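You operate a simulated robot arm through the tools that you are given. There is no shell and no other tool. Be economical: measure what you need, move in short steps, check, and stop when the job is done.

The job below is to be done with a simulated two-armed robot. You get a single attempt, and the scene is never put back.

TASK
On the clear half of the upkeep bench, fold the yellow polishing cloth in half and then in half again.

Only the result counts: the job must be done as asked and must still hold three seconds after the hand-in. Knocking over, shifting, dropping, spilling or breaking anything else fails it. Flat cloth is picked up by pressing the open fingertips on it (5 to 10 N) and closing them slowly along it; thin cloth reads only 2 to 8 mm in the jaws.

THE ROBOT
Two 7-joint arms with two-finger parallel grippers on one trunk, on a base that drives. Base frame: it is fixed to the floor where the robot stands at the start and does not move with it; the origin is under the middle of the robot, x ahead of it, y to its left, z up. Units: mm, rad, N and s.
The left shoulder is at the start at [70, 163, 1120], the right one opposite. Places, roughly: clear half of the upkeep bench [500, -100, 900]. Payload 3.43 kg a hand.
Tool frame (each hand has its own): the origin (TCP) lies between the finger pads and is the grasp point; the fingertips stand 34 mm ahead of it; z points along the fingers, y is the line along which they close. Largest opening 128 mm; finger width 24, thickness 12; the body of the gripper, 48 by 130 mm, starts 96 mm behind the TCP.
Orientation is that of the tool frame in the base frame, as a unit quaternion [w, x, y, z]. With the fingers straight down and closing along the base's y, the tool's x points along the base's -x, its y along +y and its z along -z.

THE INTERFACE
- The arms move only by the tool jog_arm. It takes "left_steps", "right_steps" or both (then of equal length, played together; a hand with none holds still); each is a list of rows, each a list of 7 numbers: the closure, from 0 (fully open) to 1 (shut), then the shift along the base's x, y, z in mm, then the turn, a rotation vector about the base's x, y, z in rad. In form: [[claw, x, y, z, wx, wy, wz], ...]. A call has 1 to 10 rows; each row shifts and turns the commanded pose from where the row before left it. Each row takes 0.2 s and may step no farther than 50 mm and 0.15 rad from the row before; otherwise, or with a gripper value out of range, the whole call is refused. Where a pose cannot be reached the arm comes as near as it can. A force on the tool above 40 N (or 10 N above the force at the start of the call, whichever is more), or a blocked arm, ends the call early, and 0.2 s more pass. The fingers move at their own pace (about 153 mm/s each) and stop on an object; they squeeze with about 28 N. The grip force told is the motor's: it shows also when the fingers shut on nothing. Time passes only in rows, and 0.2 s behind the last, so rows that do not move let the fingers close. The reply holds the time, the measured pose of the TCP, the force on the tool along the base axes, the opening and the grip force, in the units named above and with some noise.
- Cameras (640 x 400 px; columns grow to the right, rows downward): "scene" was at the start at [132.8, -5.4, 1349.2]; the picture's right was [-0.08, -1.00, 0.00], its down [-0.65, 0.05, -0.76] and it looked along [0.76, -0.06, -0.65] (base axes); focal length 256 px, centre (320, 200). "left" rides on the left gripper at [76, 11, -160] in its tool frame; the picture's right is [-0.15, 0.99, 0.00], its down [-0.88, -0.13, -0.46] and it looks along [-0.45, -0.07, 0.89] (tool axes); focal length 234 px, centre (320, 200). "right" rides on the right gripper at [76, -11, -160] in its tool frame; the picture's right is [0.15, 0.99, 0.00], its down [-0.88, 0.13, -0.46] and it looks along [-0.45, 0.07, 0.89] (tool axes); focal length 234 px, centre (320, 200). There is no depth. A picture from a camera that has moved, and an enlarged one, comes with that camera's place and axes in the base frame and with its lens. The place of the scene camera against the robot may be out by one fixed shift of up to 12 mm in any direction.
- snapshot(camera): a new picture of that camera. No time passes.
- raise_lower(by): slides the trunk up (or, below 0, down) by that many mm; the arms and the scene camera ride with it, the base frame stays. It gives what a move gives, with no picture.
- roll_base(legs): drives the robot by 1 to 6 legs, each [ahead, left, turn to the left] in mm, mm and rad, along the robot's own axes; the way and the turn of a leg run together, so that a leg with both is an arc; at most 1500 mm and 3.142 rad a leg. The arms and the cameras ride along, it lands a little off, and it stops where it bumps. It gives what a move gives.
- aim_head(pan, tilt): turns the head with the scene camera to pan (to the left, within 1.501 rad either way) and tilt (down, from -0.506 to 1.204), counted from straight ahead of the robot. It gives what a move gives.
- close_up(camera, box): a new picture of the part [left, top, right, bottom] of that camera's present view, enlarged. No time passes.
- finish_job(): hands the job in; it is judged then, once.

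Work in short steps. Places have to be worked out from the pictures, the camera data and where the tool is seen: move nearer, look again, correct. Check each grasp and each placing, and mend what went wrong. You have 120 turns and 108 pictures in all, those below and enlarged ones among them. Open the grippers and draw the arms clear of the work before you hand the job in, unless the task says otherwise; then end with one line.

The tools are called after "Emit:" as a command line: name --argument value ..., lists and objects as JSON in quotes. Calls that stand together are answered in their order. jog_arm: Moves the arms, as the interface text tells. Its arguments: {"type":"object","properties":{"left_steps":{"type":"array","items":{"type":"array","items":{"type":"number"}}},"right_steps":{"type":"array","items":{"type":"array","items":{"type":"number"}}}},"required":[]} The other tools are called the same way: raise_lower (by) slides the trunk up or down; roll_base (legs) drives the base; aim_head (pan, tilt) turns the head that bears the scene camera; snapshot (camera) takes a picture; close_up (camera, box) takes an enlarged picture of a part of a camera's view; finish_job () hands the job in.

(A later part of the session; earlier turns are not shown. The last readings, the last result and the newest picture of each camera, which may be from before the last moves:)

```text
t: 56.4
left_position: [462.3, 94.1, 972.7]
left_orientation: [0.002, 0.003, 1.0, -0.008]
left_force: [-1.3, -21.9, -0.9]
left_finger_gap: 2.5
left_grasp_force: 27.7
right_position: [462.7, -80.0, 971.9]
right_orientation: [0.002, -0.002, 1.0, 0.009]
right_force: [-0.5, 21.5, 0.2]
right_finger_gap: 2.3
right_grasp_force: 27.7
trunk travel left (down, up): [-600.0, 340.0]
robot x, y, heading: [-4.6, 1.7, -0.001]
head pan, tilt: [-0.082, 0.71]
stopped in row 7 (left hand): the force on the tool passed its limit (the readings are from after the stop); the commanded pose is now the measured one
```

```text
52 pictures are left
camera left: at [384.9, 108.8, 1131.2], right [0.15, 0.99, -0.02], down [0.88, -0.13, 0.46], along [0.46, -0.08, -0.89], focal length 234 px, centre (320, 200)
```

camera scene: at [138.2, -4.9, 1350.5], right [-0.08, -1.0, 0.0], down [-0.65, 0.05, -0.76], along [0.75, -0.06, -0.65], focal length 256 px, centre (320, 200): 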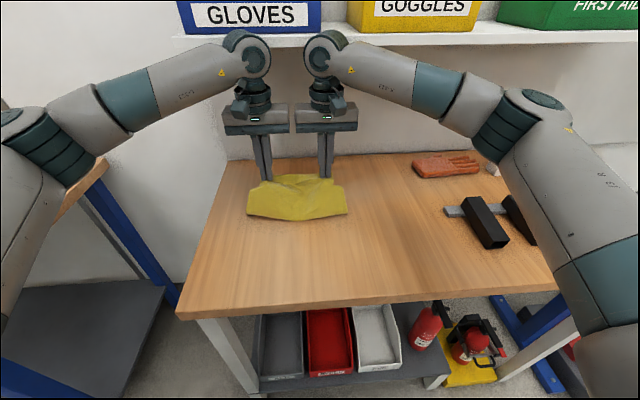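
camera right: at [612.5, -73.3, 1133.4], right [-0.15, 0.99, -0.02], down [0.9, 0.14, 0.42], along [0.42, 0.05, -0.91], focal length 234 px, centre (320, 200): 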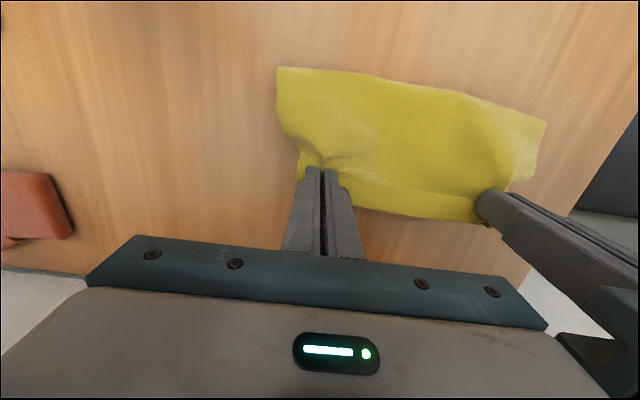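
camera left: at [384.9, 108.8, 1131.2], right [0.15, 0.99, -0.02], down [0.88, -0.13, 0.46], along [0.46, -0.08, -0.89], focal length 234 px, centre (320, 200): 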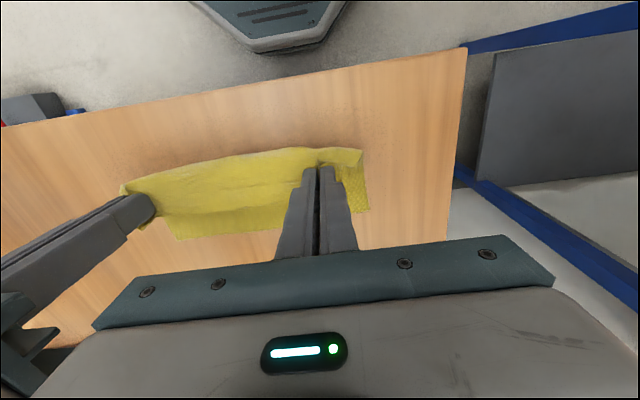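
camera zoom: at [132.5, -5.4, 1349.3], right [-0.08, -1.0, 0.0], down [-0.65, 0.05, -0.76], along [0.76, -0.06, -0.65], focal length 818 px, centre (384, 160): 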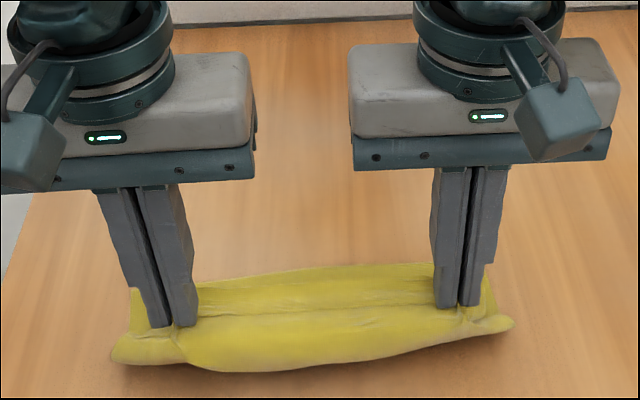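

The cloth is over-tensioned between the hands, and it seems to have come along whole. I'll relax the spread and raise both hands to see what each one holds.

Emit:
jog_arm --left_steps '[[1, 5, -5, 20, 0, 0, 0], [1, 5, -3, 40, 0, 0, 0], [1, 5, 0, 40, 0, 0, 0], [1, 5, 0, 40, 0, 0, 0], [1, 5, 0, 40, 0, 0, 0], [1, 0, 0, 0, 0, 0, 0]]' --right_steps '[[1, 5, 5, 20, 0, 0, 0], [1, 5, 3, 40, 0, 0, 0], [1, 5, 0, 40, 0, 0, 0], [1, 5, 0, 40, 0, 0, 0], [1, 5, 0, 40, 0, 0, 0], [1, 0, 0, 0, 0, 0, 0]]'

Emit:
snapshot --camera "scene"

Emit:
snapshot --camera "left"

```text
t: 57.8
left_position: [486.4, 90.5, 1149.9]
left_orientation: [0.002, 0.002, 1.0, -0.006]
left_force: [0.8, -0.4, -0.1]
left_finger_gap: 2.3
left_grasp_force: 28.5
right_position: [486.7, -72.6, 1152.4]
right_orientation: [-0.001, -0.001, 1.0, 0.005]
right_force: [-0.4, 0.3, 0.1]
right_finger_gap: 2.5
right_grasp_force: 28.0
trunk travel left (down, up): [-600.0, 340.0]
robot x, y, heading: [0.5, 1.8, 0.004]
head pan, tilt: [-0.082, 0.71]
```

```text
51 pictures are left
camera scene: at [134.3, -5.4, 1349.0], right [-0.08, -1.0, 0.0], down [-0.65, 0.05, -0.76], along [0.75, -0.06, -0.65], focal length 256 px, centre (320, 200)
```

scene: 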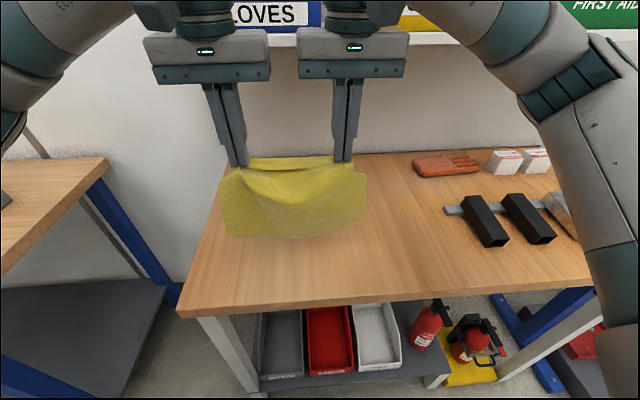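

```text
50 pictures are left
camera left: at [410.3, 103.1, 1309.3], right [0.15, 0.99, -0.01], down [0.88, -0.13, 0.46], along [0.45, -0.08, -0.89], focal length 234 px, centre (320, 200)
```

left: 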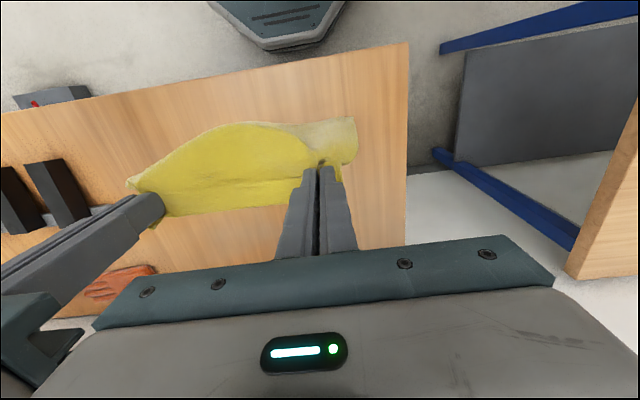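

The cloth hangs clear of the table. I'll zoom in to see how many layers are held.

Emit:
close_up --camera "scene" --box '[200, 140, 392, 260]'

Emit:
close_up --camera "left" --box '[100, 90, 420, 290]'

Emit:
snapshot --camera "right"

```text
3.33 times, centred on (296, 200) of scene
camera zoom: at [134.3, -5.4, 1349.0], right [-0.08, -1.0, 0.0], down [-0.65, 0.05, -0.76], along [0.75, -0.06, -0.65], focal length 852 px, centre (400, 200)
```

zoom: 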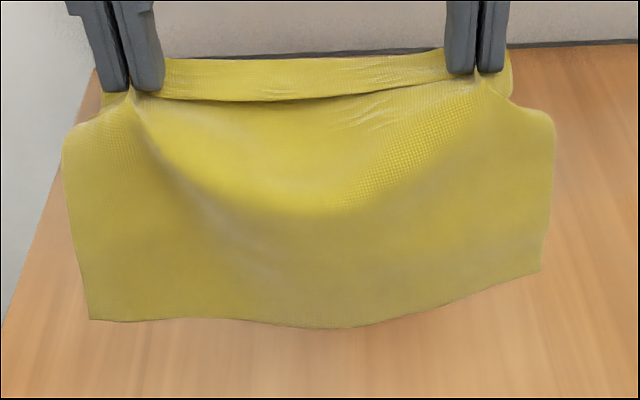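

```text
2.00 times, centred on (260, 190) of left
camera zoom: at [410.3, 103.1, 1309.3], right [0.15, 0.99, -0.01], down [0.88, -0.13, 0.46], along [0.45, -0.08, -0.89], focal length 468 px, centre (440, 220)
```

zoom: 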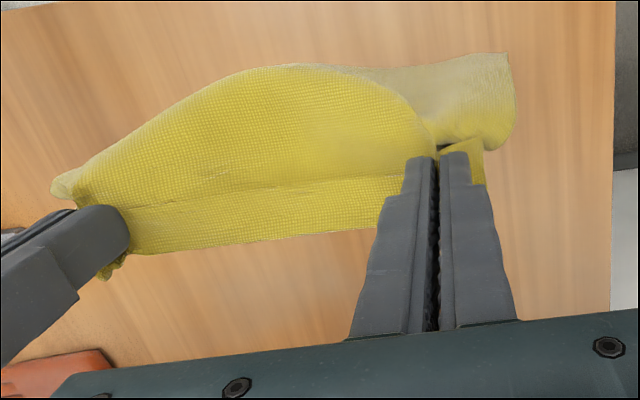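

```text
47 pictures are left
camera right: at [412.3, -86.2, 1311.4], right [-0.15, 0.99, 0.01], down [0.88, 0.13, 0.46], along [0.45, 0.08, -0.89], focal length 234 px, centre (320, 200)
```

right: 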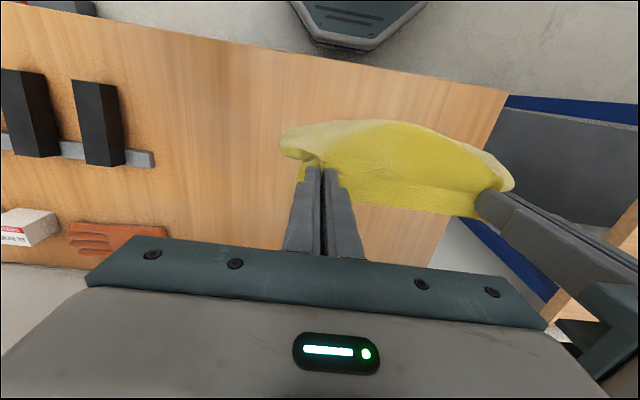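

It's now a single layer hanging from the pinched edge, with the free far edge at the bottom, the main sheet on the robot's side of the fingers and the hem beyond them. That lets me re-lay and fold in one move: touch the free edge down at x≈575, lay half while going −x, then bring the top back +x. The hem will then point outward. First I'll move into place.

Emit:
jog_arm --left_steps '[[1, 20, 2, 0, 0, 0, 0], [1, 25, 0, 0, 0, 0, 0], [1, 25, 0, 0, 0, 0, 0], [1, 20, 0, 0, 0, 0, 0], [1, 0, 0, 0, 0, 0, 0], [1, 0, 0, 0, 0, 0, 0], [1, 0, 0, 0, 0, 0, 0]]' --right_steps '[[1, 20, -2, 0, 0, 0, 0], [1, 25, 0, 0, 0, 0, 0], [1, 25, 0, 0, 0, 0, 0], [1, 20, 0, 0, 0, 0, 0], [1, 0, 0, 0, 0, 0, 0], [1, 0, 0, 0, 0, 0, 0], [1, 0, 0, 0, 0, 0, 0]]'

Emit:
snapshot --camera "scene"

Emit:
snapshot --camera "left"

```text
t: 59.4
left_position: [578.2, 91.1, 1151.9]
left_orientation: [0.003, 0.002, 1.0, -0.006]
left_force: [-0.5, -1.5, -0.7]
left_finger_gap: 2.1
left_grasp_force: 28.4
right_position: [579.0, -74.4, 1150.2]
right_orientation: [-0.001, -0.002, 1.0, 0.005]
right_force: [-0.2, 1.3, -0.4]
right_finger_gap: 1.9
right_grasp_force: 28.2
trunk travel left (down, up): [-600.0, 340.0]
robot x, y, heading: [2.4, -1.0, 0.004]
head pan, tilt: [-0.082, 0.71]
```

```text
46 pictures are left
camera scene: at [133.0, -5.4, 1349.2], right [-0.08, -1.0, 0.0], down [-0.65, 0.05, -0.76], along [0.76, -0.06, -0.65], focal length 256 px, centre (320, 200)
```

scene: 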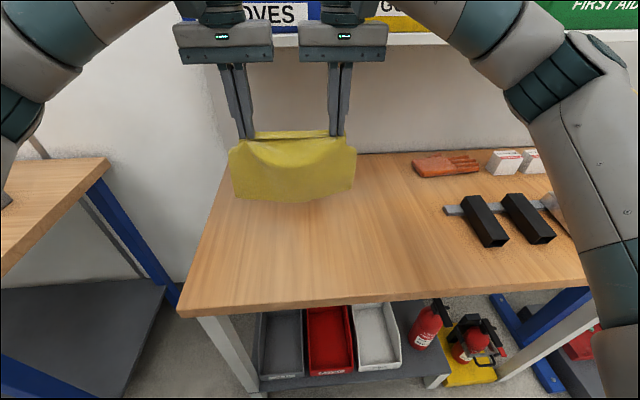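

```text
45 pictures are left
camera left: at [501.3, 104.0, 1310.7], right [0.15, 0.99, -0.01], down [0.88, -0.13, 0.46], along [0.46, -0.08, -0.89], focal length 234 px, centre (320, 200)
```

left: 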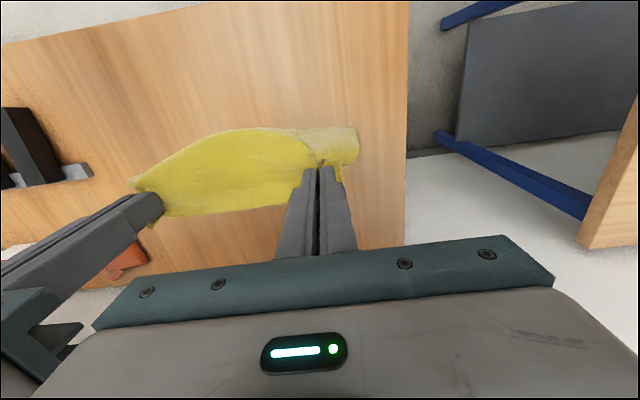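

The hanging length looks like only about 118 mm, so it may be hanging doubled with the fold at the bottom. I'll zoom on the side edge to count the layers.

Emit:
close_up --camera "left" --box '[260, 110, 388, 190]'

Emit:
close_up --camera "right" --box '[256, 100, 400, 190]'

Emit:
close_up --camera "scene" --box '[215, 120, 375, 220]'

```text
5.00 times, centred on (324, 150) of left
camera zoom: at [501.3, 104.0, 1310.7], right [0.15, 0.99, -0.01], down [0.88, -0.13, 0.46], along [0.46, -0.08, -0.89], focal length 1171 px, centre (300, 450)
```

zoom: 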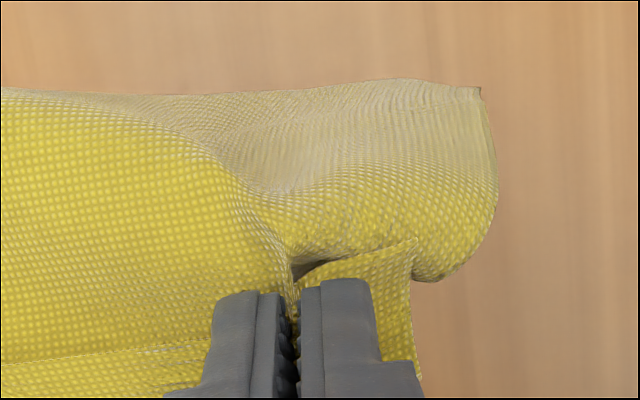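

```text
4.44 times, centred on (328, 145) of right
camera zoom: at [503.3, -89.1, 1309.7], right [-0.15, 0.99, 0.01], down [0.88, 0.13, 0.46], along [0.45, 0.08, -0.89], focal length 1041 px, centre (284, 444)
```

zoom: 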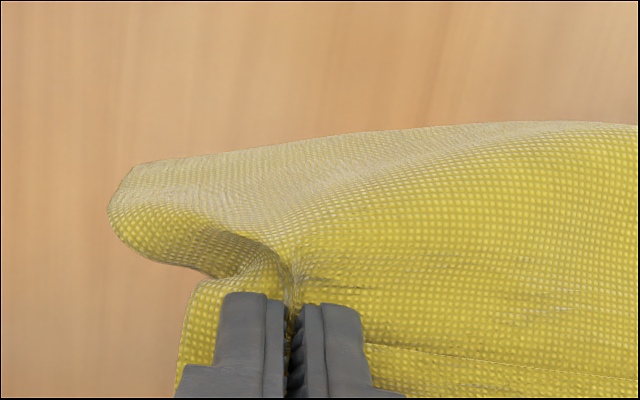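

```text
4.00 times, centred on (295, 170) of scene
camera zoom: at [133.0, -5.4, 1349.2], right [-0.08, -1.0, 0.0], down [-0.65, 0.05, -0.76], along [0.76, -0.06, -0.65], focal length 1023 px, centre (420, 320)
```

zoom: 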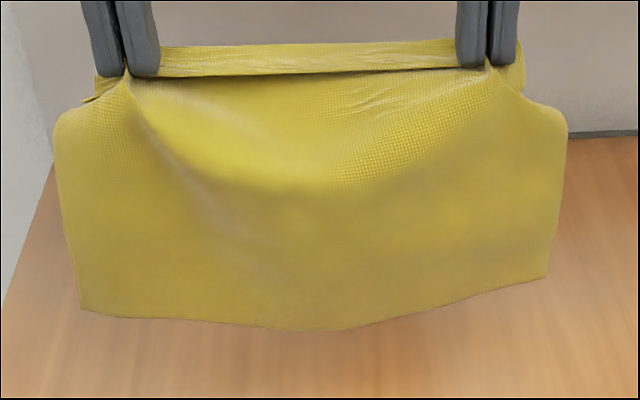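

The bottom hangs at z≈989. Whether it is doubled or single, lowering while moving +x will trail the sheet toward the robot and let the loose edges fall outward. I'll go back to x≈490, descend until the bottom nearly touches, and look.

Emit:
jog_arm --left_steps '[[1, -25, 0, 0, 0, 0, 0], [1, -25, 0, 0, 0, 0, 0], [1, -25, 0, 0, 0, 0, 0], [1, -15, 0, -20, 0, 0, 0], [1, 0, 0, -35, 0, 0, 0], [1, 0, 0, -30, 0, 0, 0], [1, 0, 0, -15, 0, 0, 0], [1, 0, 0, 0, 0, 0, 0], [1, 0, 0, 0, 0, 0, 0]]' --right_steps '[[1, -25, 0, 0, 0, 0, 0], [1, -25, 0, 0, 0, 0, 0], [1, -25, 0, 0, 0, 0, 0], [1, -15, 0, -20, 0, 0, 0], [1, 0, 0, -35, 0, 0, 0], [1, 0, 0, -30, 0, 0, 0], [1, 0, 0, -15, 0, 0, 0], [1, 0, 0, 0, 0, 0, 0], [1, 0, 0, 0, 0, 0, 0]]'

Emit:
close_up --camera "scene" --box '[200, 140, 424, 280]'

Emit:
close_up --camera "left" --box '[80, 60, 432, 280]'

```text
t: 61.4
left_position: [488.6, 90.2, 1051.8]
left_orientation: [0.003, 0.001, 1.0, -0.006]
left_force: [0.6, -3.8, 0.8]
left_finger_gap: 2.1
left_grasp_force: 28.1
right_position: [488.6, -76.4, 1049.7]
right_orientation: [0.0, -0.001, 1.0, 0.006]
right_force: [-0.2, 4.0, 0.4]
right_finger_gap: 2.1
right_grasp_force: 28.0
trunk travel left (down, up): [-600.0, 340.0]
robot x, y, heading: [0.1, 0.8, 0.002]
head pan, tilt: [-0.082, 0.71]
```

```text
2.86 times, centred on (312, 210) of scene
camera zoom: at [133.0, -5.3, 1349.2], right [-0.08, -1.0, 0.0], down [-0.65, 0.05, -0.76], along [0.76, -0.06, -0.65], focal length 731 px, centre (343, 171)
```

zoom: 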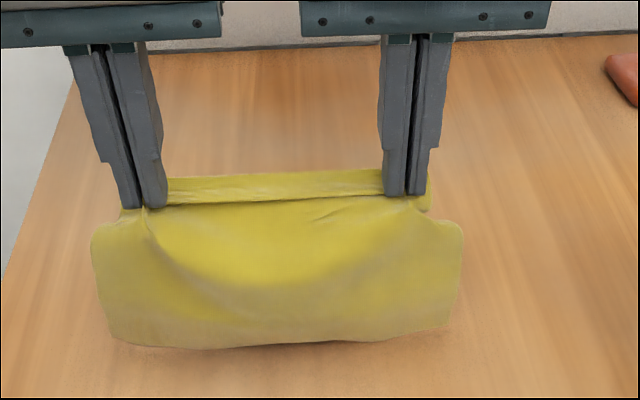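

```text
1.82 times, centred on (256, 170) of left
camera zoom: at [411.0, 104.1, 1210.8], right [0.15, 0.99, -0.01], down [0.88, -0.13, 0.46], along [0.46, -0.08, -0.89], focal length 426 px, centre (436, 254)
```

zoom: 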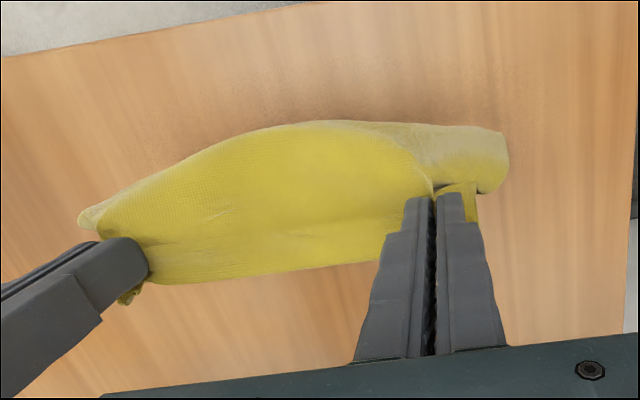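

The bottom just touches the table at x≈480. I'll lay it down by moving +x while lowering.

Emit:
jog_arm --left_steps '[[1, 6, 0, -10, 0, 0, 0], [1, 10, 0, -12, 0, 0, 0], [1, 12, 0, -12, 0, 0, 0], [1, 12, 0, -12, 0, 0, 0], [1, 13, 0, -12, 0, 0, 0], [1, 13, 0, -12, 0, 0, 0], [1, 13, 0, -12, 0, 0, 0], [1, 14, 0, -12, 0, 0, 0], [1, 0, 0, 0, 0, 0, 0]]' --right_steps '[[1, 6, 0, -10, 0, 0, 0], [1, 10, 0, -12, 0, 0, 0], [1, 12, 0, -12, 0, 0, 0], [1, 12, 0, -12, 0, 0, 0], [1, 13, 0, -12, 0, 0, 0], [1, 13, 0, -12, 0, 0, 0], [1, 13, 0, -12, 0, 0, 0], [1, 14, 0, -12, 0, 0, 0], [1, 0, 0, 0, 0, 0, 0]]'

Emit:
close_up --camera "scene" --box '[200, 140, 424, 280]'

Emit:
close_up --camera "left" --box '[80, 60, 432, 280]'

```text
t: 63.4
left_position: [581.5, 90.6, 956.3]
left_orientation: [0.003, 0.002, 1.0, -0.006]
left_force: [-0.4, -2.1, 0.4]
left_finger_gap: 2.1
left_grasp_force: 27.9
right_position: [580.0, -76.5, 956.6]
right_orientation: [-0.001, -0.002, 1.0, 0.005]
right_force: [-0.4, 2.1, -0.7]
right_finger_gap: 2.2
right_grasp_force: 27.4
trunk travel left (down, up): [-600.0, 340.0]
robot x, y, heading: [2.9, 0.3, -0.0]
head pan, tilt: [-0.082, 0.71]
```

```text
2.86 times, centred on (312, 210) of scene
camera zoom: at [132.3, -5.3, 1349.3], right [-0.08, -1.0, 0.0], down [-0.65, 0.05, -0.76], along [0.76, -0.06, -0.65], focal length 731 px, centre (343, 171)
```

zoom: 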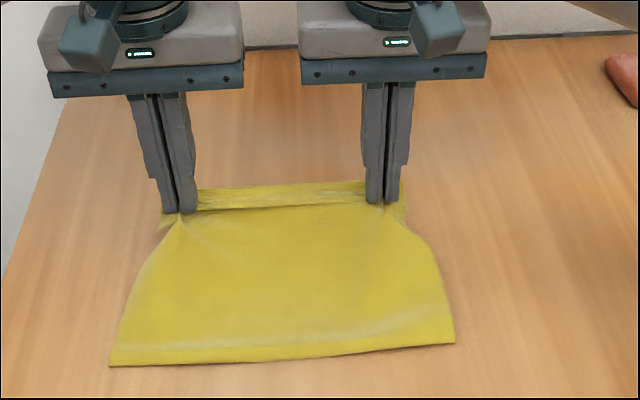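

```text
1.82 times, centred on (256, 170) of left
camera zoom: at [504.4, 103.1, 1116.4], right [0.15, 0.99, -0.01], down [0.88, -0.13, 0.46], along [0.46, -0.08, -0.89], focal length 426 px, centre (436, 254)
```

zoom: 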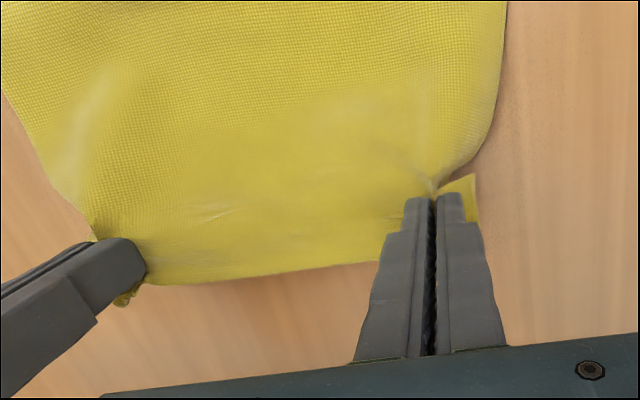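

The sheet trails toward the robot with a fold at x≈457. I'll finish lowering while moving +x, open slowly, and rise.

Emit:
jog_arm --left_steps '[[1, 8, 0, -12, 0, 0, 0], [1, 5, 0, -12, 0, 0, 0], [1, 2, 0, -10, 0, 0, 0], [0.95, 0, 0, 0, 0, 0, 0], [0.9, 0, 0, 0, 0, 0, 0], [0.85, 0, 0, 0, 0, 0, 0], [0.75, 0, 0, 0, 0, 0, 0], [0.7, 0, 0, 10, 0, 0, 0], [0.7, 0, 0, 40, 0, 0, 0], [0.7, 0, 0, 40, 0, 0, 0]]' --right_steps '[[1, 8, 0, -12, 0, 0, 0], [1, 5, 0, -12, 0, 0, 0], [1, 2, 0, -10, 0, 0, 0], [0.95, 0, 0, 0, 0, 0, 0], [0.9, 0, 0, 0, 0, 0, 0], [0.85, 0, 0, 0, 0, 0, 0], [0.75, 0, 0, 0, 0, 0, 0], [0.7, 0, 0, 10, 0, 0, 0], [0.7, 0, 0, 40, 0, 0, 0], [0.7, 0, 0, 40, 0, 0, 0]]'

Emit:
close_up --camera "scene" --box '[200, 140, 424, 280]'

Emit:
snapshot --camera "left"

Emit:
snapshot --camera "right"

```text
t: 65.6
left_position: [593.5, 88.9, 1014.0]
left_orientation: [0.003, 0.001, 1.0, -0.006]
left_force: [0.8, 0.5, -0.8]
left_finger_gap: 38.4
left_grasp_force: 0.0
right_position: [594.0, -75.4, 1015.0]
right_orientation: [0.001, -0.002, 1.0, 0.005]
right_force: [-1.0, 0.5, -0.1]
right_finger_gap: 38.7
right_grasp_force: 0.1
trunk travel left (down, up): [-600.0, 340.0]
robot x, y, heading: [2.7, -3.8, 0.002]
head pan, tilt: [-0.082, 0.71]
```

```text
2.86 times, centred on (312, 210) of scene
camera zoom: at [131.7, -5.3, 1349.2], right [-0.08, -1.0, 0.0], down [-0.65, 0.05, -0.76], along [0.76, -0.06, -0.65], focal length 731 px, centre (343, 171)
```

zoom: 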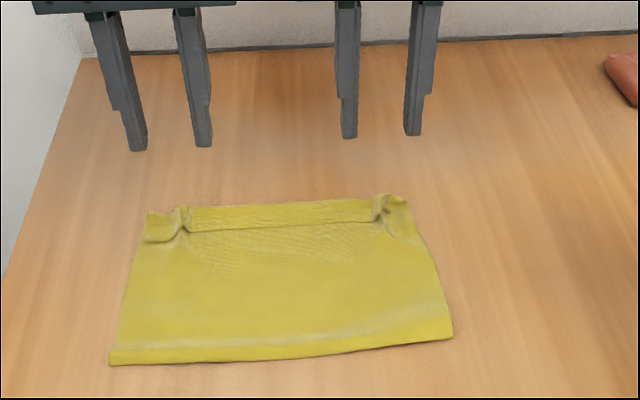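

```text
36 pictures are left
camera left: at [516.4, 103.0, 1173.2], right [0.15, 0.99, -0.01], down [0.88, -0.13, 0.46], along [0.46, -0.08, -0.89], focal length 234 px, centre (320, 200)
```

left: 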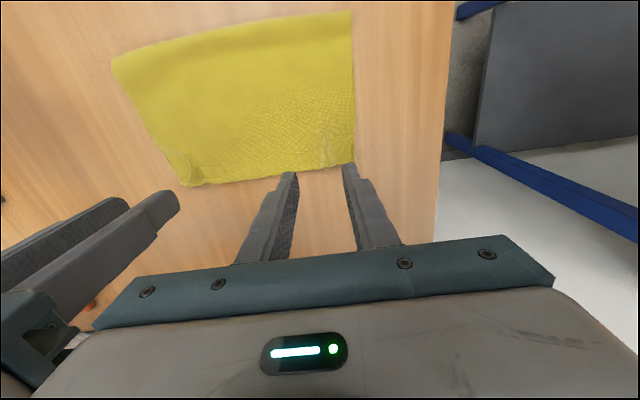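

```text
35 pictures are left
camera right: at [518.5, -89.8, 1174.1], right [-0.15, 0.99, 0.01], down [0.88, 0.13, 0.46], along [0.45, 0.08, -0.89], focal length 234 px, centre (320, 200)
```

right: 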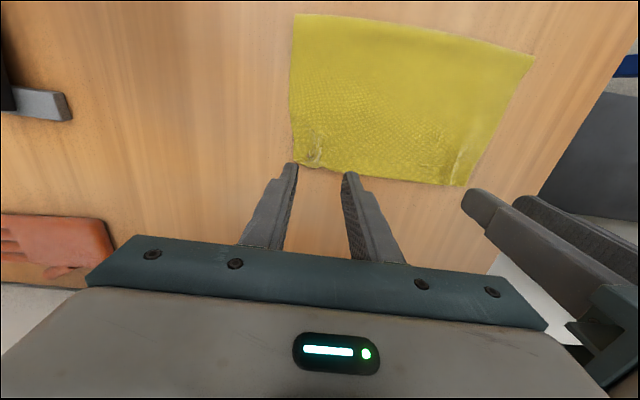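

The doubled tail is mostly unrolled. Now the near fold is at x≈462, and a hem of about 25 mm still lies folded back on the far edge at x≈597–620. My earlier right-hand sweep at contact height worked, while the skimming left one didn't. I'll repeat it at contact height with the left hand anchoring.

Emit:
jog_arm --left_steps '[[0.5, -17, -2, -30, 0, 0, 0], [0.5, -16, -2, -30, 0, 0, 0], [0.5, 0, 0, -25, 0, 0, 0], [0.5, 0, 0, -9, 0, 0, 0], [0.5, 0, 0, -4, 0, 0, 0], [0.5, 0, 0, 0, 0, 0, 0]]' --right_steps '[[0.56, -8, 4, -30, 0, 0, 0], [0.56, -8, 3, -30, 0, 0, 0], [0.56, 0, 0, -25, 0, 0, 0], [0.56, 0, 0, -9, 0, 0, 0], [0.56, 0, 0, -2, 0, 0, 0], [0.56, 0, 0, 0, 0, 0, 0]]'

Emit:
jog_arm --left_steps '[[0.5, 0, 0, -0.7, 0, 0, 0], [0.5, 0, 0, -0.6, 0, 0, 0], [0.5, 0, 0, 0, 0, 0, 0]]' --right_steps '[[0.56, 0, 0, -1, 0, 0, 0], [0.56, 0, 0, -1, 0, 0, 0], [0.56, 0, 0, 0, 0, 0, 0]]'

```text
t: 67.0
left_position: [561.6, 87.1, 916.2]
left_orientation: [0.003, 0.002, 1.0, -0.006]
left_force: [-0.1, -0.4, 4.8]
left_finger_gap: 64.2
left_grasp_force: 0.0
right_position: [580.0, -68.6, 918.0]
right_orientation: [-0.001, -0.002, 1.0, 0.006]
right_force: [0.0, 0.3, 0.3]
right_finger_gap: 56.3
right_grasp_force: 0.1
trunk travel left (down, up): [-600.0, 340.0]
robot x, y, heading: [-1.0, -1.1, 0.001]
head pan, tilt: [-0.082, 0.71]
```

```text
t: 67.8
left_position: [562.6, 87.2, 915.8]
left_orientation: [0.003, 0.002, 1.0, -0.005]
left_force: [-0.5, -0.2, 15.3]
left_finger_gap: 64.1
left_grasp_force: 0.6
right_position: [578.4, -68.0, 917.0]
right_orientation: [0.001, -0.002, 1.0, 0.005]
right_force: [0.4, 0.6, -0.3]
right_finger_gap: 56.5
right_grasp_force: 0.1
trunk travel left (down, up): [-600.0, 340.0]
robot x, y, heading: [-0.8, 0.2, -0.001]
head pan, tilt: [-0.082, 0.71]
```

The left anchors at 15 N and the right is just above contact. I'll sweep the right hand +x by 65 mm at about contact height.

Emit:
jog_arm --right_steps '[[0.56, 4, 0, -0.6, 0, 0, 0], [0.56, 8, 0, 0, 0, 0, 0], [0.56, 8, 0, 0, 0, 0, 0], [0.56, 8, 0, 0, 0, 0, 0], [0.56, 8, 0, 0, 0, 0, 0], [0.56, 8, 0, 0, 0, 0, 0], [0.56, 8, 0, 0, 0, 0, 0], [0.56, 8, 0, 0, 0, 0, 0], [0.56, 8, 0, 0, 0, 0, 0]]'

Emit:
close_up --camera "right" --box '[200, 20, 640, 295]'

```text
t: 69.8
left_position: [559.6, 87.4, 916.1]
left_orientation: [0.004, 0.002, 1.0, -0.007]
left_force: [4.7, -0.2, 19.8]
left_finger_gap: 63.8
left_grasp_force: 0.2
right_position: [646.4, -68.7, 914.6]
right_orientation: [0.001, -0.001, 1.0, 0.005]
right_force: [-1.7, 0.5, 7.0]
right_finger_gap: 56.0
right_grasp_force: 0.1
trunk travel left (down, up): [-600.0, 340.0]
robot x, y, heading: [2.1, -2.7, 0.0]
head pan, tilt: [-0.082, 0.71]
```

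```text
1.45 times, centred on (420, 158) of right
camera zoom: at [570.4, -83.5, 1075.4], right [-0.15, 0.99, 0.01], down [0.88, 0.13, 0.46], along [0.45, 0.08, -0.89], focal length 341 px, centre (174, 262)
```

zoom: 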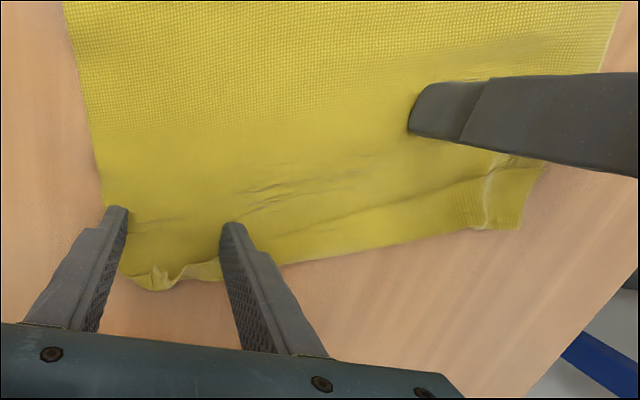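

The right end of the hem is rolling open. I'll continue another 25 mm at the same contact.

Emit:
jog_arm --right_steps '[[0.56, 7, 0, 0, 0, 0, 0], [0.56, 7, 0, 0, 0, 0, 0], [0.56, 7, 0, 0, 0, 0, 0], [0.56, 7, 0, 0, 0, 0, 0], [0.56, 0, 0, 10, 0, 0, 0], [0.56, -30, 0, 20, 0, 0, 0], [0.56, -40, 0, 0, 0, 0, 0]]'

Emit:
close_up --camera "scene" --box '[200, 150, 408, 280]'

Emit:
close_up --camera "right" --box '[200, 20, 640, 295]'

```text
t: 71.4
left_position: [560.7, 85.7, 915.7]
left_orientation: [0.003, 0.003, 1.0, -0.006]
left_force: [0.9, 0.8, 27.1]
left_finger_gap: 64.5
left_grasp_force: 0.4
right_position: [605.6, -67.9, 946.5]
right_orientation: [0.001, -0.002, 1.0, 0.005]
right_force: [-0.1, -0.8, 0.0]
right_finger_gap: 56.5
right_grasp_force: 0.1
trunk travel left (down, up): [-600.0, 340.0]
robot x, y, heading: [-1.0, 0.7, -0.001]
head pan, tilt: [-0.082, 0.71]
```

```text
3.08 times, centred on (304, 215) of scene
camera zoom: at [130.7, -6.1, 1349.5], right [-0.08, -1.0, 0.0], down [-0.65, 0.05, -0.76], along [0.76, -0.06, -0.65], focal length 787 px, centre (369, 154)
```

zoom: 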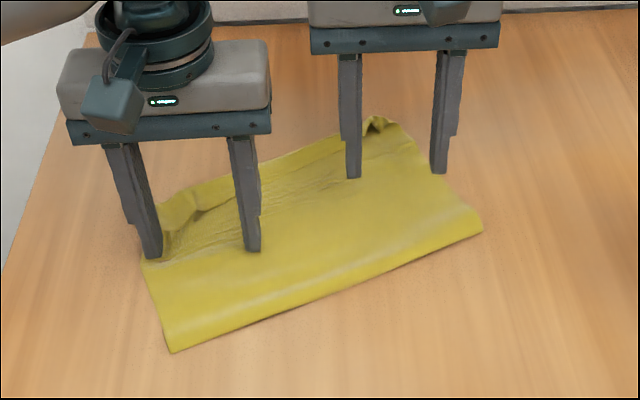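

```text
1.45 times, centred on (420, 158) of right
camera zoom: at [529.2, -82.6, 1106.3], right [-0.15, 0.99, 0.01], down [0.88, 0.13, 0.46], along [0.45, 0.08, -0.89], focal length 341 px, centre (174, 262)
```

zoom: 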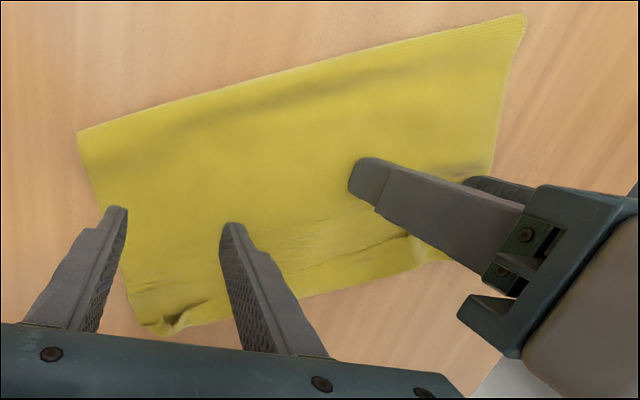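

The right part opened, but the cloth pivoted around the left anchor. I'll mirror it: the right hand anchors and the left sweeps at contact height, which should open the left hem and square the cloth up again.

Emit:
jog_arm --left_steps '[[0.5, 0, 0, 1, 0, 0, 0], [0.5, 0, 0, 0, 0, 0, 0], [0.5, 0, 0, 0, 0, 0, 0], [0.5, 0, 0, 0, 0, 0, 0], [0.5, 0, 0, 0, 0, 0, 0]]' --right_steps '[[0.5, 5, 0, -15, 0, 0, 0], [0.5, 0, 0, -11, 0, 0, 0], [0.5, 0, 0, -4, 0, 0, 0], [0.5, 0, 0, -1.5, 0, 0, 0], [0.5, 0, 0, 0, 0, 0, 0]]'

```text
t: 72.6
left_position: [561.1, 86.9, 915.5]
left_orientation: [0.003, 0.002, 1.0, -0.006]
left_force: [0.9, 0.9, 3.9]
left_finger_gap: 64.2
left_grasp_force: 0.0
right_position: [610.9, -69.2, 915.0]
right_orientation: [0.003, -0.001, 1.0, 0.006]
right_force: [-0.2, -1.3, 20.3]
right_finger_gap: 64.2
right_grasp_force: 0.3
trunk travel left (down, up): [-600.0, 340.0]
robot x, y, heading: [1.6, -0.8, -0.002]
head pan, tilt: [-0.082, 0.71]
```

The right anchors at 20 N and the left is lightly in contact at 4 N. Now the left sweep, with the hand up 1.5 mm at first so it reaches the flap edge without dragging.

Emit:
jog_arm --left_steps '[[0.5, 0, 0, 2, 0, 0, 0], [0.5, 10, 0, 0, 0, 0, 0], [0.5, 10, 0, 0, 0, 0, 0], [0.5, 8, 0, -0.8, 0, 0, 0], [0.5, 8, 0, -0.4, 0, 0, 0], [0.5, 8, 0, 0, 0, 0, 0], [0.5, 8, 0, 0, 0, 0, 0], [0.5, 8, 0, 0, 0, 0, 0], [0.5, 8, 0, 0, 0, 0, 0], [0.5, 8, 0, 0, 0, 0, 0]]'

Emit:
close_up --camera "left" --box '[40, 20, 480, 295]'

```text
t: 74.8
left_position: [637.2, 86.2, 917.0]
left_orientation: [0.004, 0.001, 1.0, -0.006]
left_force: [-0.6, -0.5, 0.3]
left_finger_gap: 64.2
left_grasp_force: 0.0
right_position: [610.7, -67.5, 915.2]
right_orientation: [0.003, -0.002, 1.0, 0.005]
right_force: [8.3, -1.5, 35.7]
right_finger_gap: 64.6
right_grasp_force: 0.4
trunk travel left (down, up): [-600.0, 340.0]
robot x, y, heading: [-2.3, 0.3, -0.0]
head pan, tilt: [-0.082, 0.71]
```

```text
1.45 times, centred on (260, 158) of left
camera zoom: at [560.0, 99.8, 1076.7], right [0.15, 0.99, -0.01], down [0.88, -0.13, 0.46], along [0.46, -0.08, -0.89], focal length 341 px, centre (407, 262)
```

zoom: 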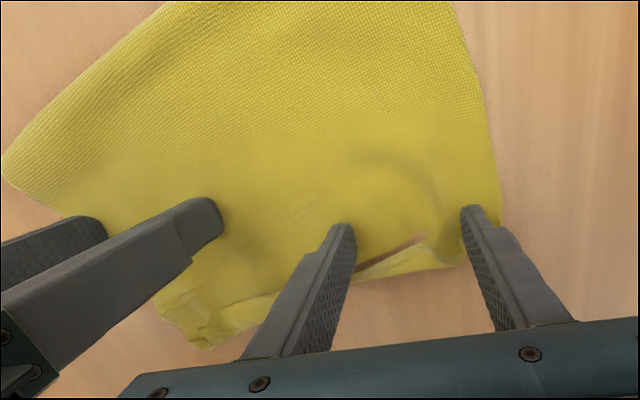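

The flap is standing up between the left fingers. I'll continue the sweep 30 mm with slightly more contact, then withdraw both hands upward and look.

Emit:
jog_arm --left_steps '[[0.5, 8, 0, -0.6, 0, 0, 0], [0.5, 8, 0, -0.4, 0, 0, 0], [0.5, 8, 0, 0, 0, 0, 0], [0.5, 8, 0, 0, 0, 0, 0], [0.5, 0, 0, 15, 0, 0, 0], [0.5, 0, 10, 30, 0, 0, 0], [0.5, -40, 20, 30, 0, 0, 0]]' --right_steps '[[0.5, 0, 0, 0, 0, 0, 0], [0.5, 0, 0, 0, 0, 0, 0], [0.5, 0, 0, 0, 0, 0, 0], [0.5, 0, 0, 0, 0, 0, 0], [0.5, 0, 0, 15, 0, 0, 0], [0.5, 0, -10, 30, 0, 0, 0], [0.5, 0, -20, 30, 0, 0, 0]]'

Emit:
close_up --camera "scene" --box '[200, 150, 408, 280]'

Emit:
close_up --camera "right" --box '[250, 50, 640, 290]'

```text
refused: row 7 steps farther than a row can; nothing moved
```

```text
3.08 times, centred on (304, 215) of scene
camera zoom: at [130.2, -5.0, 1349.6], right [-0.08, -1.0, 0.0], down [-0.65, 0.05, -0.76], along [0.76, -0.06, -0.65], focal length 787 px, centre (369, 154)
```

zoom: 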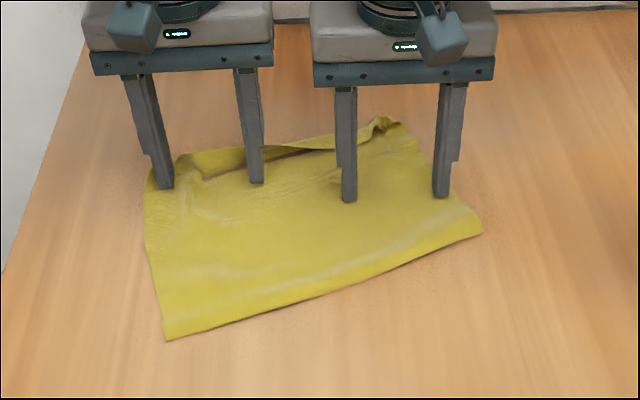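

```text
1.64 times, centred on (445, 170) of right
camera zoom: at [534.2, -82.5, 1075.1], right [-0.15, 0.99, 0.01], down [0.88, 0.13, 0.46], along [0.45, 0.08, -0.89], focal length 384 px, centre (115, 249)
```

zoom: 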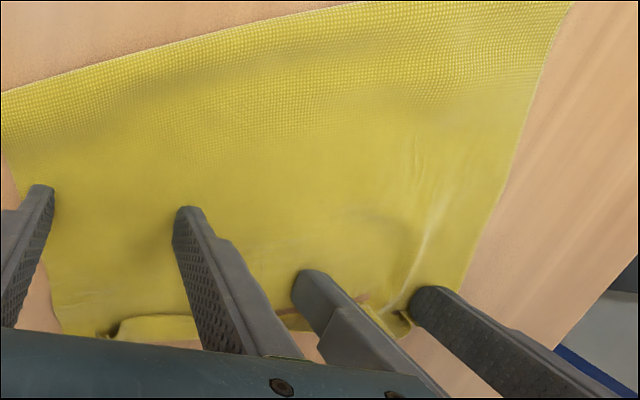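

One row was too long, so nothing moved. The picture shows the tail unrolling at the near-left and the flap standing up, so I'll repeat the sweep within the limits.

Emit:
jog_arm --left_steps '[[0.5, 8, 0, -0.6, 0, 0, 0], [0.5, 8, 0, -0.4, 0, 0, 0], [0.5, 8, 0, 0, 0, 0, 0], [0.5, 8, 0, 0, 0, 0, 0], [0.5, 0, 0, 15, 0, 0, 0], [0.5, -10, 5, 30, 0, 0, 0], [0.5, -30, 10, 30, 0, 0, 0]]' --right_steps '[[0.5, 0, 0, 0, 0, 0, 0], [0.5, 0, 0, 0, 0, 0, 0], [0.5, 0, 0, 0, 0, 0, 0], [0.5, 0, 0, 0, 0, 0, 0], [0.5, 0, 0, 15, 0, 0, 0], [0.5, 0, -5, 30, 0, 0, 0], [0.5, 0, -10, 30, 0, 0, 0]]'

Emit:
close_up --camera "scene" --box '[200, 150, 408, 280]'

Emit:
close_up --camera "left" --box '[40, 20, 480, 295]'

```text
t: 76.4
left_position: [629.1, 101.4, 991.9]
left_orientation: [0.003, 0.002, 1.0, -0.006]
left_force: [-0.1, -0.5, 0.4]
left_finger_gap: 64.1
left_grasp_force: 0.0
right_position: [610.2, -83.9, 990.6]
right_orientation: [0.0, -0.002, 1.0, 0.005]
right_force: [-0.5, -0.8, -0.2]
right_finger_gap: 64.0
right_grasp_force: 0.0
trunk travel left (down, up): [-600.0, 340.0]
robot x, y, heading: [1.1, 1.6, 0.001]
head pan, tilt: [-0.082, 0.71]
```

```text
3.08 times, centred on (304, 215) of scene
camera zoom: at [131.5, -5.0, 1349.2], right [-0.08, -1.0, 0.0], down [-0.65, 0.05, -0.76], along [0.76, -0.06, -0.65], focal length 787 px, centre (369, 154)
```

zoom: 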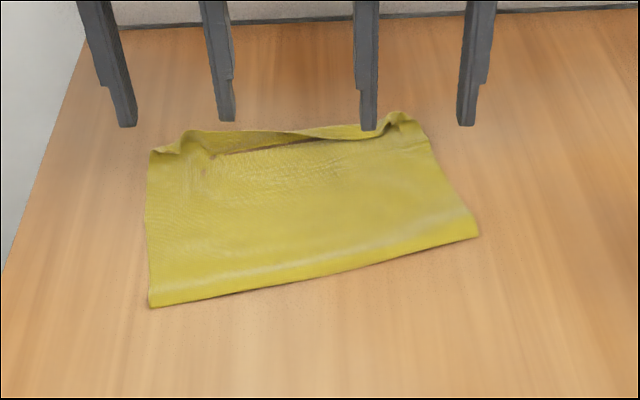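

```text
1.45 times, centred on (260, 158) of left
camera zoom: at [551.9, 115.2, 1150.7], right [0.15, 0.99, -0.01], down [0.88, -0.13, 0.46], along [0.46, -0.08, -0.89], focal length 341 px, centre (407, 262)
```

zoom: 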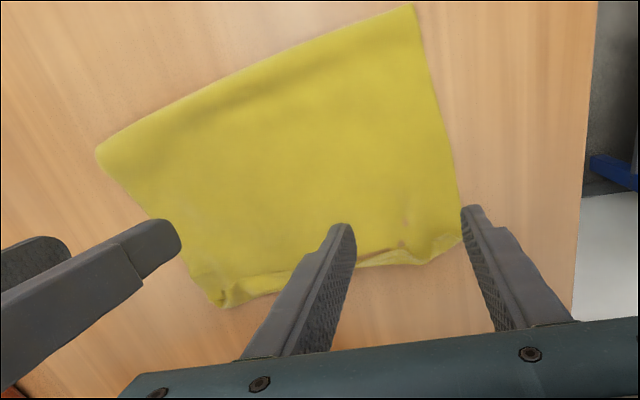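

The flap now stands upright, so it needs little force to tip. I'll sweep both hands +x about 10 mm above the cloth to lay it outward, then press and pinch the true edge there.

Emit:
jog_arm --left_steps '[[0.72, 8, 0, -30, 0, 0, 0], [0.72, 8, 0, -36, 0, 0, 0], [0.72, 0, 0, 0, 0, 0, 0], [0.72, 10, 0, 0, 0, 0, 0], [0.72, 10, 0, 0, 0, 0, 0], [0.72, 10, 0, -1, 0, 0, 0], [0.72, 10, 0, -2, 0, 0, 0], [0.72, 10, 0, -2, 0, 0, 0], [0.72, 5, 0, -2, 0, 0, 0], [0.72, 0, 0, -2, 0, 0, 0]]' --right_steps '[[0.72, 18, 8, -30, 0, 0, 0], [0.72, 18, 8, -35, 0, 0, 0], [0.72, 0, 0, 0, 0, 0, 0], [0.72, 10, 0, 0, 0, 0, 0], [0.72, 10, 0, 0, 0, 0, 0], [0.72, 10, 0, -1, 0, 0, 0], [0.72, 10, 0, -2, 0, 0, 0], [0.72, 10, 0, -2, 0, 0, 0], [0.72, 5, 0, -2, 0, 0, 0], [0.72, 0, 0, -2, 0, 0, 0]]'

Emit:
close_up --camera "scene" --box '[200, 150, 408, 280]'

Emit:
close_up --camera "left" --box '[40, 20, 480, 295]'

```text
t: 78.6
left_position: [700.5, 101.2, 916.3]
left_orientation: [0.003, 0.002, 1.0, -0.006]
left_force: [0.4, 0.1, 0.5]
left_finger_gap: 35.8
left_grasp_force: 0.1
right_position: [702.5, -68.7, 914.3]
right_orientation: [0.001, -0.002, 1.0, 0.006]
right_force: [0.5, -1.3, 9.9]
right_finger_gap: 36.2
right_grasp_force: 0.0
trunk travel left (down, up): [-600.0, 340.0]
robot x, y, heading: [1.0, 2.0, -0.001]
head pan, tilt: [-0.082, 0.71]
```

```text
3.08 times, centred on (304, 215) of scene
camera zoom: at [131.9, -5.4, 1349.5], right [-0.08, -1.0, 0.0], down [-0.65, 0.05, -0.76], along [0.76, -0.06, -0.65], focal length 787 px, centre (369, 154)
```

zoom: 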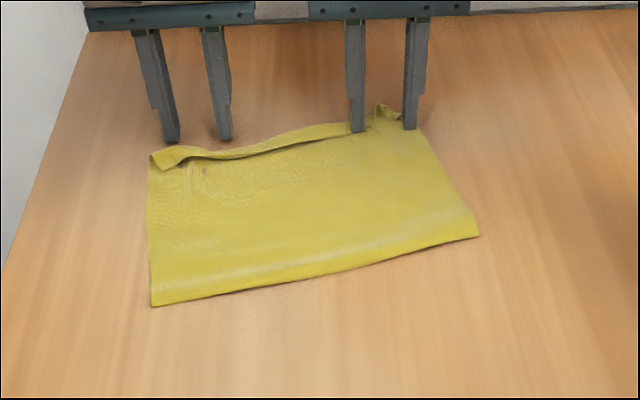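

```text
1.45 times, centred on (260, 158) of left
camera zoom: at [623.1, 114.8, 1075.4], right [0.15, 0.99, -0.01], down [0.88, -0.13, 0.46], along [0.46, -0.08, -0.89], focal length 341 px, centre (407, 262)
```

zoom: 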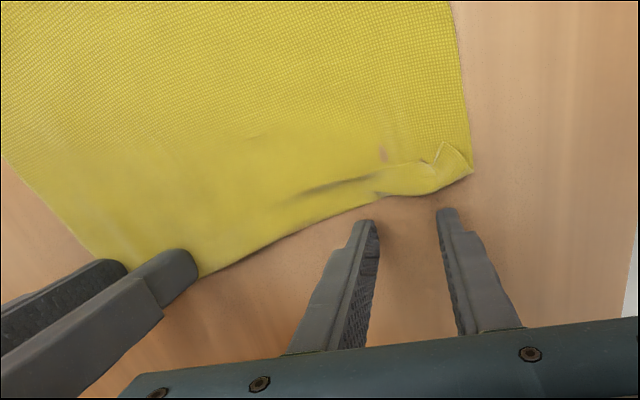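

On the right the edge now lies outward under the fingers at 10 N. On the left my fingers passed beyond the edge, which sits at x≈678. I'll pinch the right now, and re-place the left at x≈673.

Emit:
jog_arm --left_steps '[[0.72, 0, 0, 20, 0, 0, 0], [0.72, -14, 3, 5, 0, 0, 0], [0.72, -14, 3, 0, 0, 0, 0], [0.72, 0, 0, -12, 0, 0, 0], [0.72, 0, 0, -8, 0, 0, 0], [0.72, 0, 0, -4, 0, 0, 0], [0.72, 0, 0, -1, 0, 0, 0], [0.72, 0, 0, -0.5, 0, 0, 0], [0.72, 0, 0, 0, 0, 0, 0]]' --right_steps '[[0.75, 0, 0, 0, 0, 0, 0], [0.78, 0, 0, 0, 0, 0, 0], [0.81, 0, 0, 0, 0, 0, 0], [0.84, 0, 0, 0, 0, 0, 0], [0.87, 0, 0, 0, 0, 0, 0], [0.9, 0, 0, 0, 0, 0, 0], [0.93, 0, 0, 0, 0, 0, 0], [0.97, 0, 0, 0, 0, 0, 0], [1, 0, 0, 0, 0, 0, 0]]'

```text
t: 80.6
left_position: [671.3, 107.5, 916.2]
left_orientation: [0.004, 0.002, 1.0, -0.006]
left_force: [-0.5, -0.6, 2.8]
left_finger_gap: 36.0
left_grasp_force: 0.4
right_position: [700.5, -68.5, 914.7]
right_orientation: [0.002, -0.003, 1.0, 0.005]
right_force: [0.8, 0.2, 16.9]
right_finger_gap: 2.5
right_grasp_force: 28.4
trunk travel left (down, up): [-600.0, 340.0]
robot x, y, heading: [2.7, -0.6, -0.004]
head pan, tilt: [-0.082, 0.71]
```

The right holds at 2.5 mm and the left touches at 2.8 N. I'll press the left 0.5 mm more and close it slowly.

Emit:
jog_arm --left_steps '[[0.75, 0, 0, -0.5, 0, 0, 0], [0.78, 0, 0, 0, 0, 0, 0], [0.81, 0, 0, 0, 0, 0, 0], [0.84, 0, 0, 0, 0, 0, 0], [0.87, 0, 0, 0, 0, 0, 0], [0.9, 0, 0, 0, 0, 0, 0], [0.93, 0, 0, 0, 0, 0, 0], [0.96, 0, 0, 0, 0, 0, 0], [1, 0, 0, 0, 0, 0, 0], [1, 0, 0, 0, 0, 0, 0]]'

Emit:
jog_arm --left_steps '[[1, 0, 0, 12, 0, 0, 0], [1, -5, 0, 20, 0, 0, 0], [1, -20, 0, 20, 0, 0, 0], [1, -30, 0, 15, 0, 0, 0], [1, -30, 0, 20, 0, 0, 0], [1, -30, 0, 30, 0, 0, 0], [1, -20, 0, 30, 0, 0, 0], [1, 0, 0, 40, 0, 0, 0], [1, 0, 0, 40, 0, 0, 0], [1, 0, 0, 0, 0, 0, 0]]' --right_steps '[[1, 0, 0, 12, 0, 0, 0], [1, -15, 0, 20, 0, 0, 0], [1, -30, 0, 20, 0, 0, 0], [1, -35, 0, 15, 0, 0, 0], [1, -35, 0, 20, 0, 0, 0], [1, -30, 0, 30, 0, 0, 0], [1, -20, 0, 30, 0, 0, 0], [1, 0, 0, 40, 0, 0, 0], [1, 0, 0, 40, 0, 0, 0], [1, 0, 0, 0, 0, 0, 0]]'

Emit:
snapshot --camera "scene"

Emit:
snapshot --camera "left"

```text
t: 82.8
left_position: [672.2, 107.2, 915.7]
left_orientation: [0.003, 0.002, 1.0, -0.007]
left_force: [1.2, -5.7, 6.7]
left_finger_gap: 2.3
left_grasp_force: 28.8
right_position: [700.1, -66.5, 915.7]
right_orientation: [0.0, -0.002, 1.0, 0.006]
right_force: [1.1, 4.5, 16.1]
right_finger_gap: 2.4
right_grasp_force: 28.4
trunk travel left (down, up): [-600.0, 340.0]
robot x, y, heading: [-0.3, 2.9, -0.001]
head pan, tilt: [-0.082, 0.71]
```

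```text
t: 85.0
left_position: [540.8, 108.4, 1141.2]
left_orientation: [0.002, 0.001, 1.0, -0.006]
left_force: [0.9, -1.4, -0.6]
left_finger_gap: 2.2
left_grasp_force: 27.9
right_position: [536.2, -67.8, 1140.5]
right_orientation: [-0.002, -0.002, 1.0, 0.004]
right_force: [-0.8, 2.3, -0.4]
right_finger_gap: 2.3
right_grasp_force: 27.7
trunk travel left (down, up): [-600.0, 340.0]
robot x, y, heading: [2.0, -3.3, -0.003]
head pan, tilt: [-0.082, 0.71]
```

```text
24 pictures are left
camera scene: at [134.4, -5.2, 1349.0], right [-0.08, -1.0, 0.0], down [-0.65, 0.05, -0.76], along [0.75, -0.06, -0.65], focal length 256 px, centre (320, 200)
```

scene: 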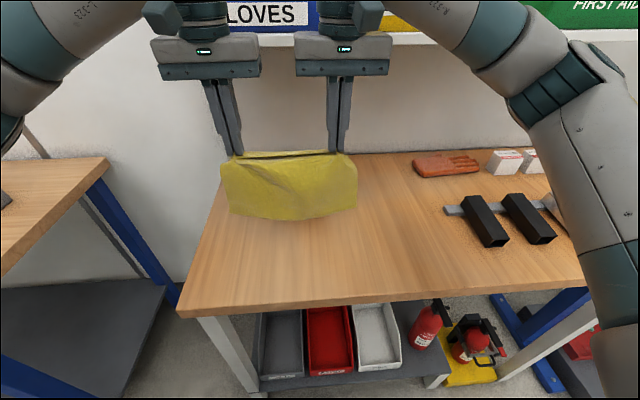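

```text
23 pictures are left
camera left: at [463.9, 121.4, 1299.4], right [0.15, 0.99, -0.01], down [0.88, -0.13, 0.46], along [0.45, -0.08, -0.89], focal length 234 px, centre (320, 200)
```

left: 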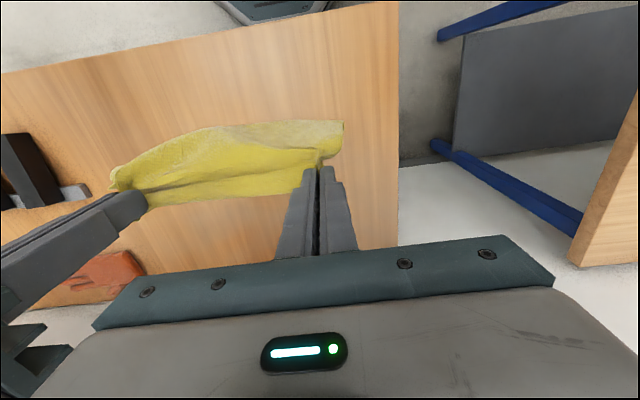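

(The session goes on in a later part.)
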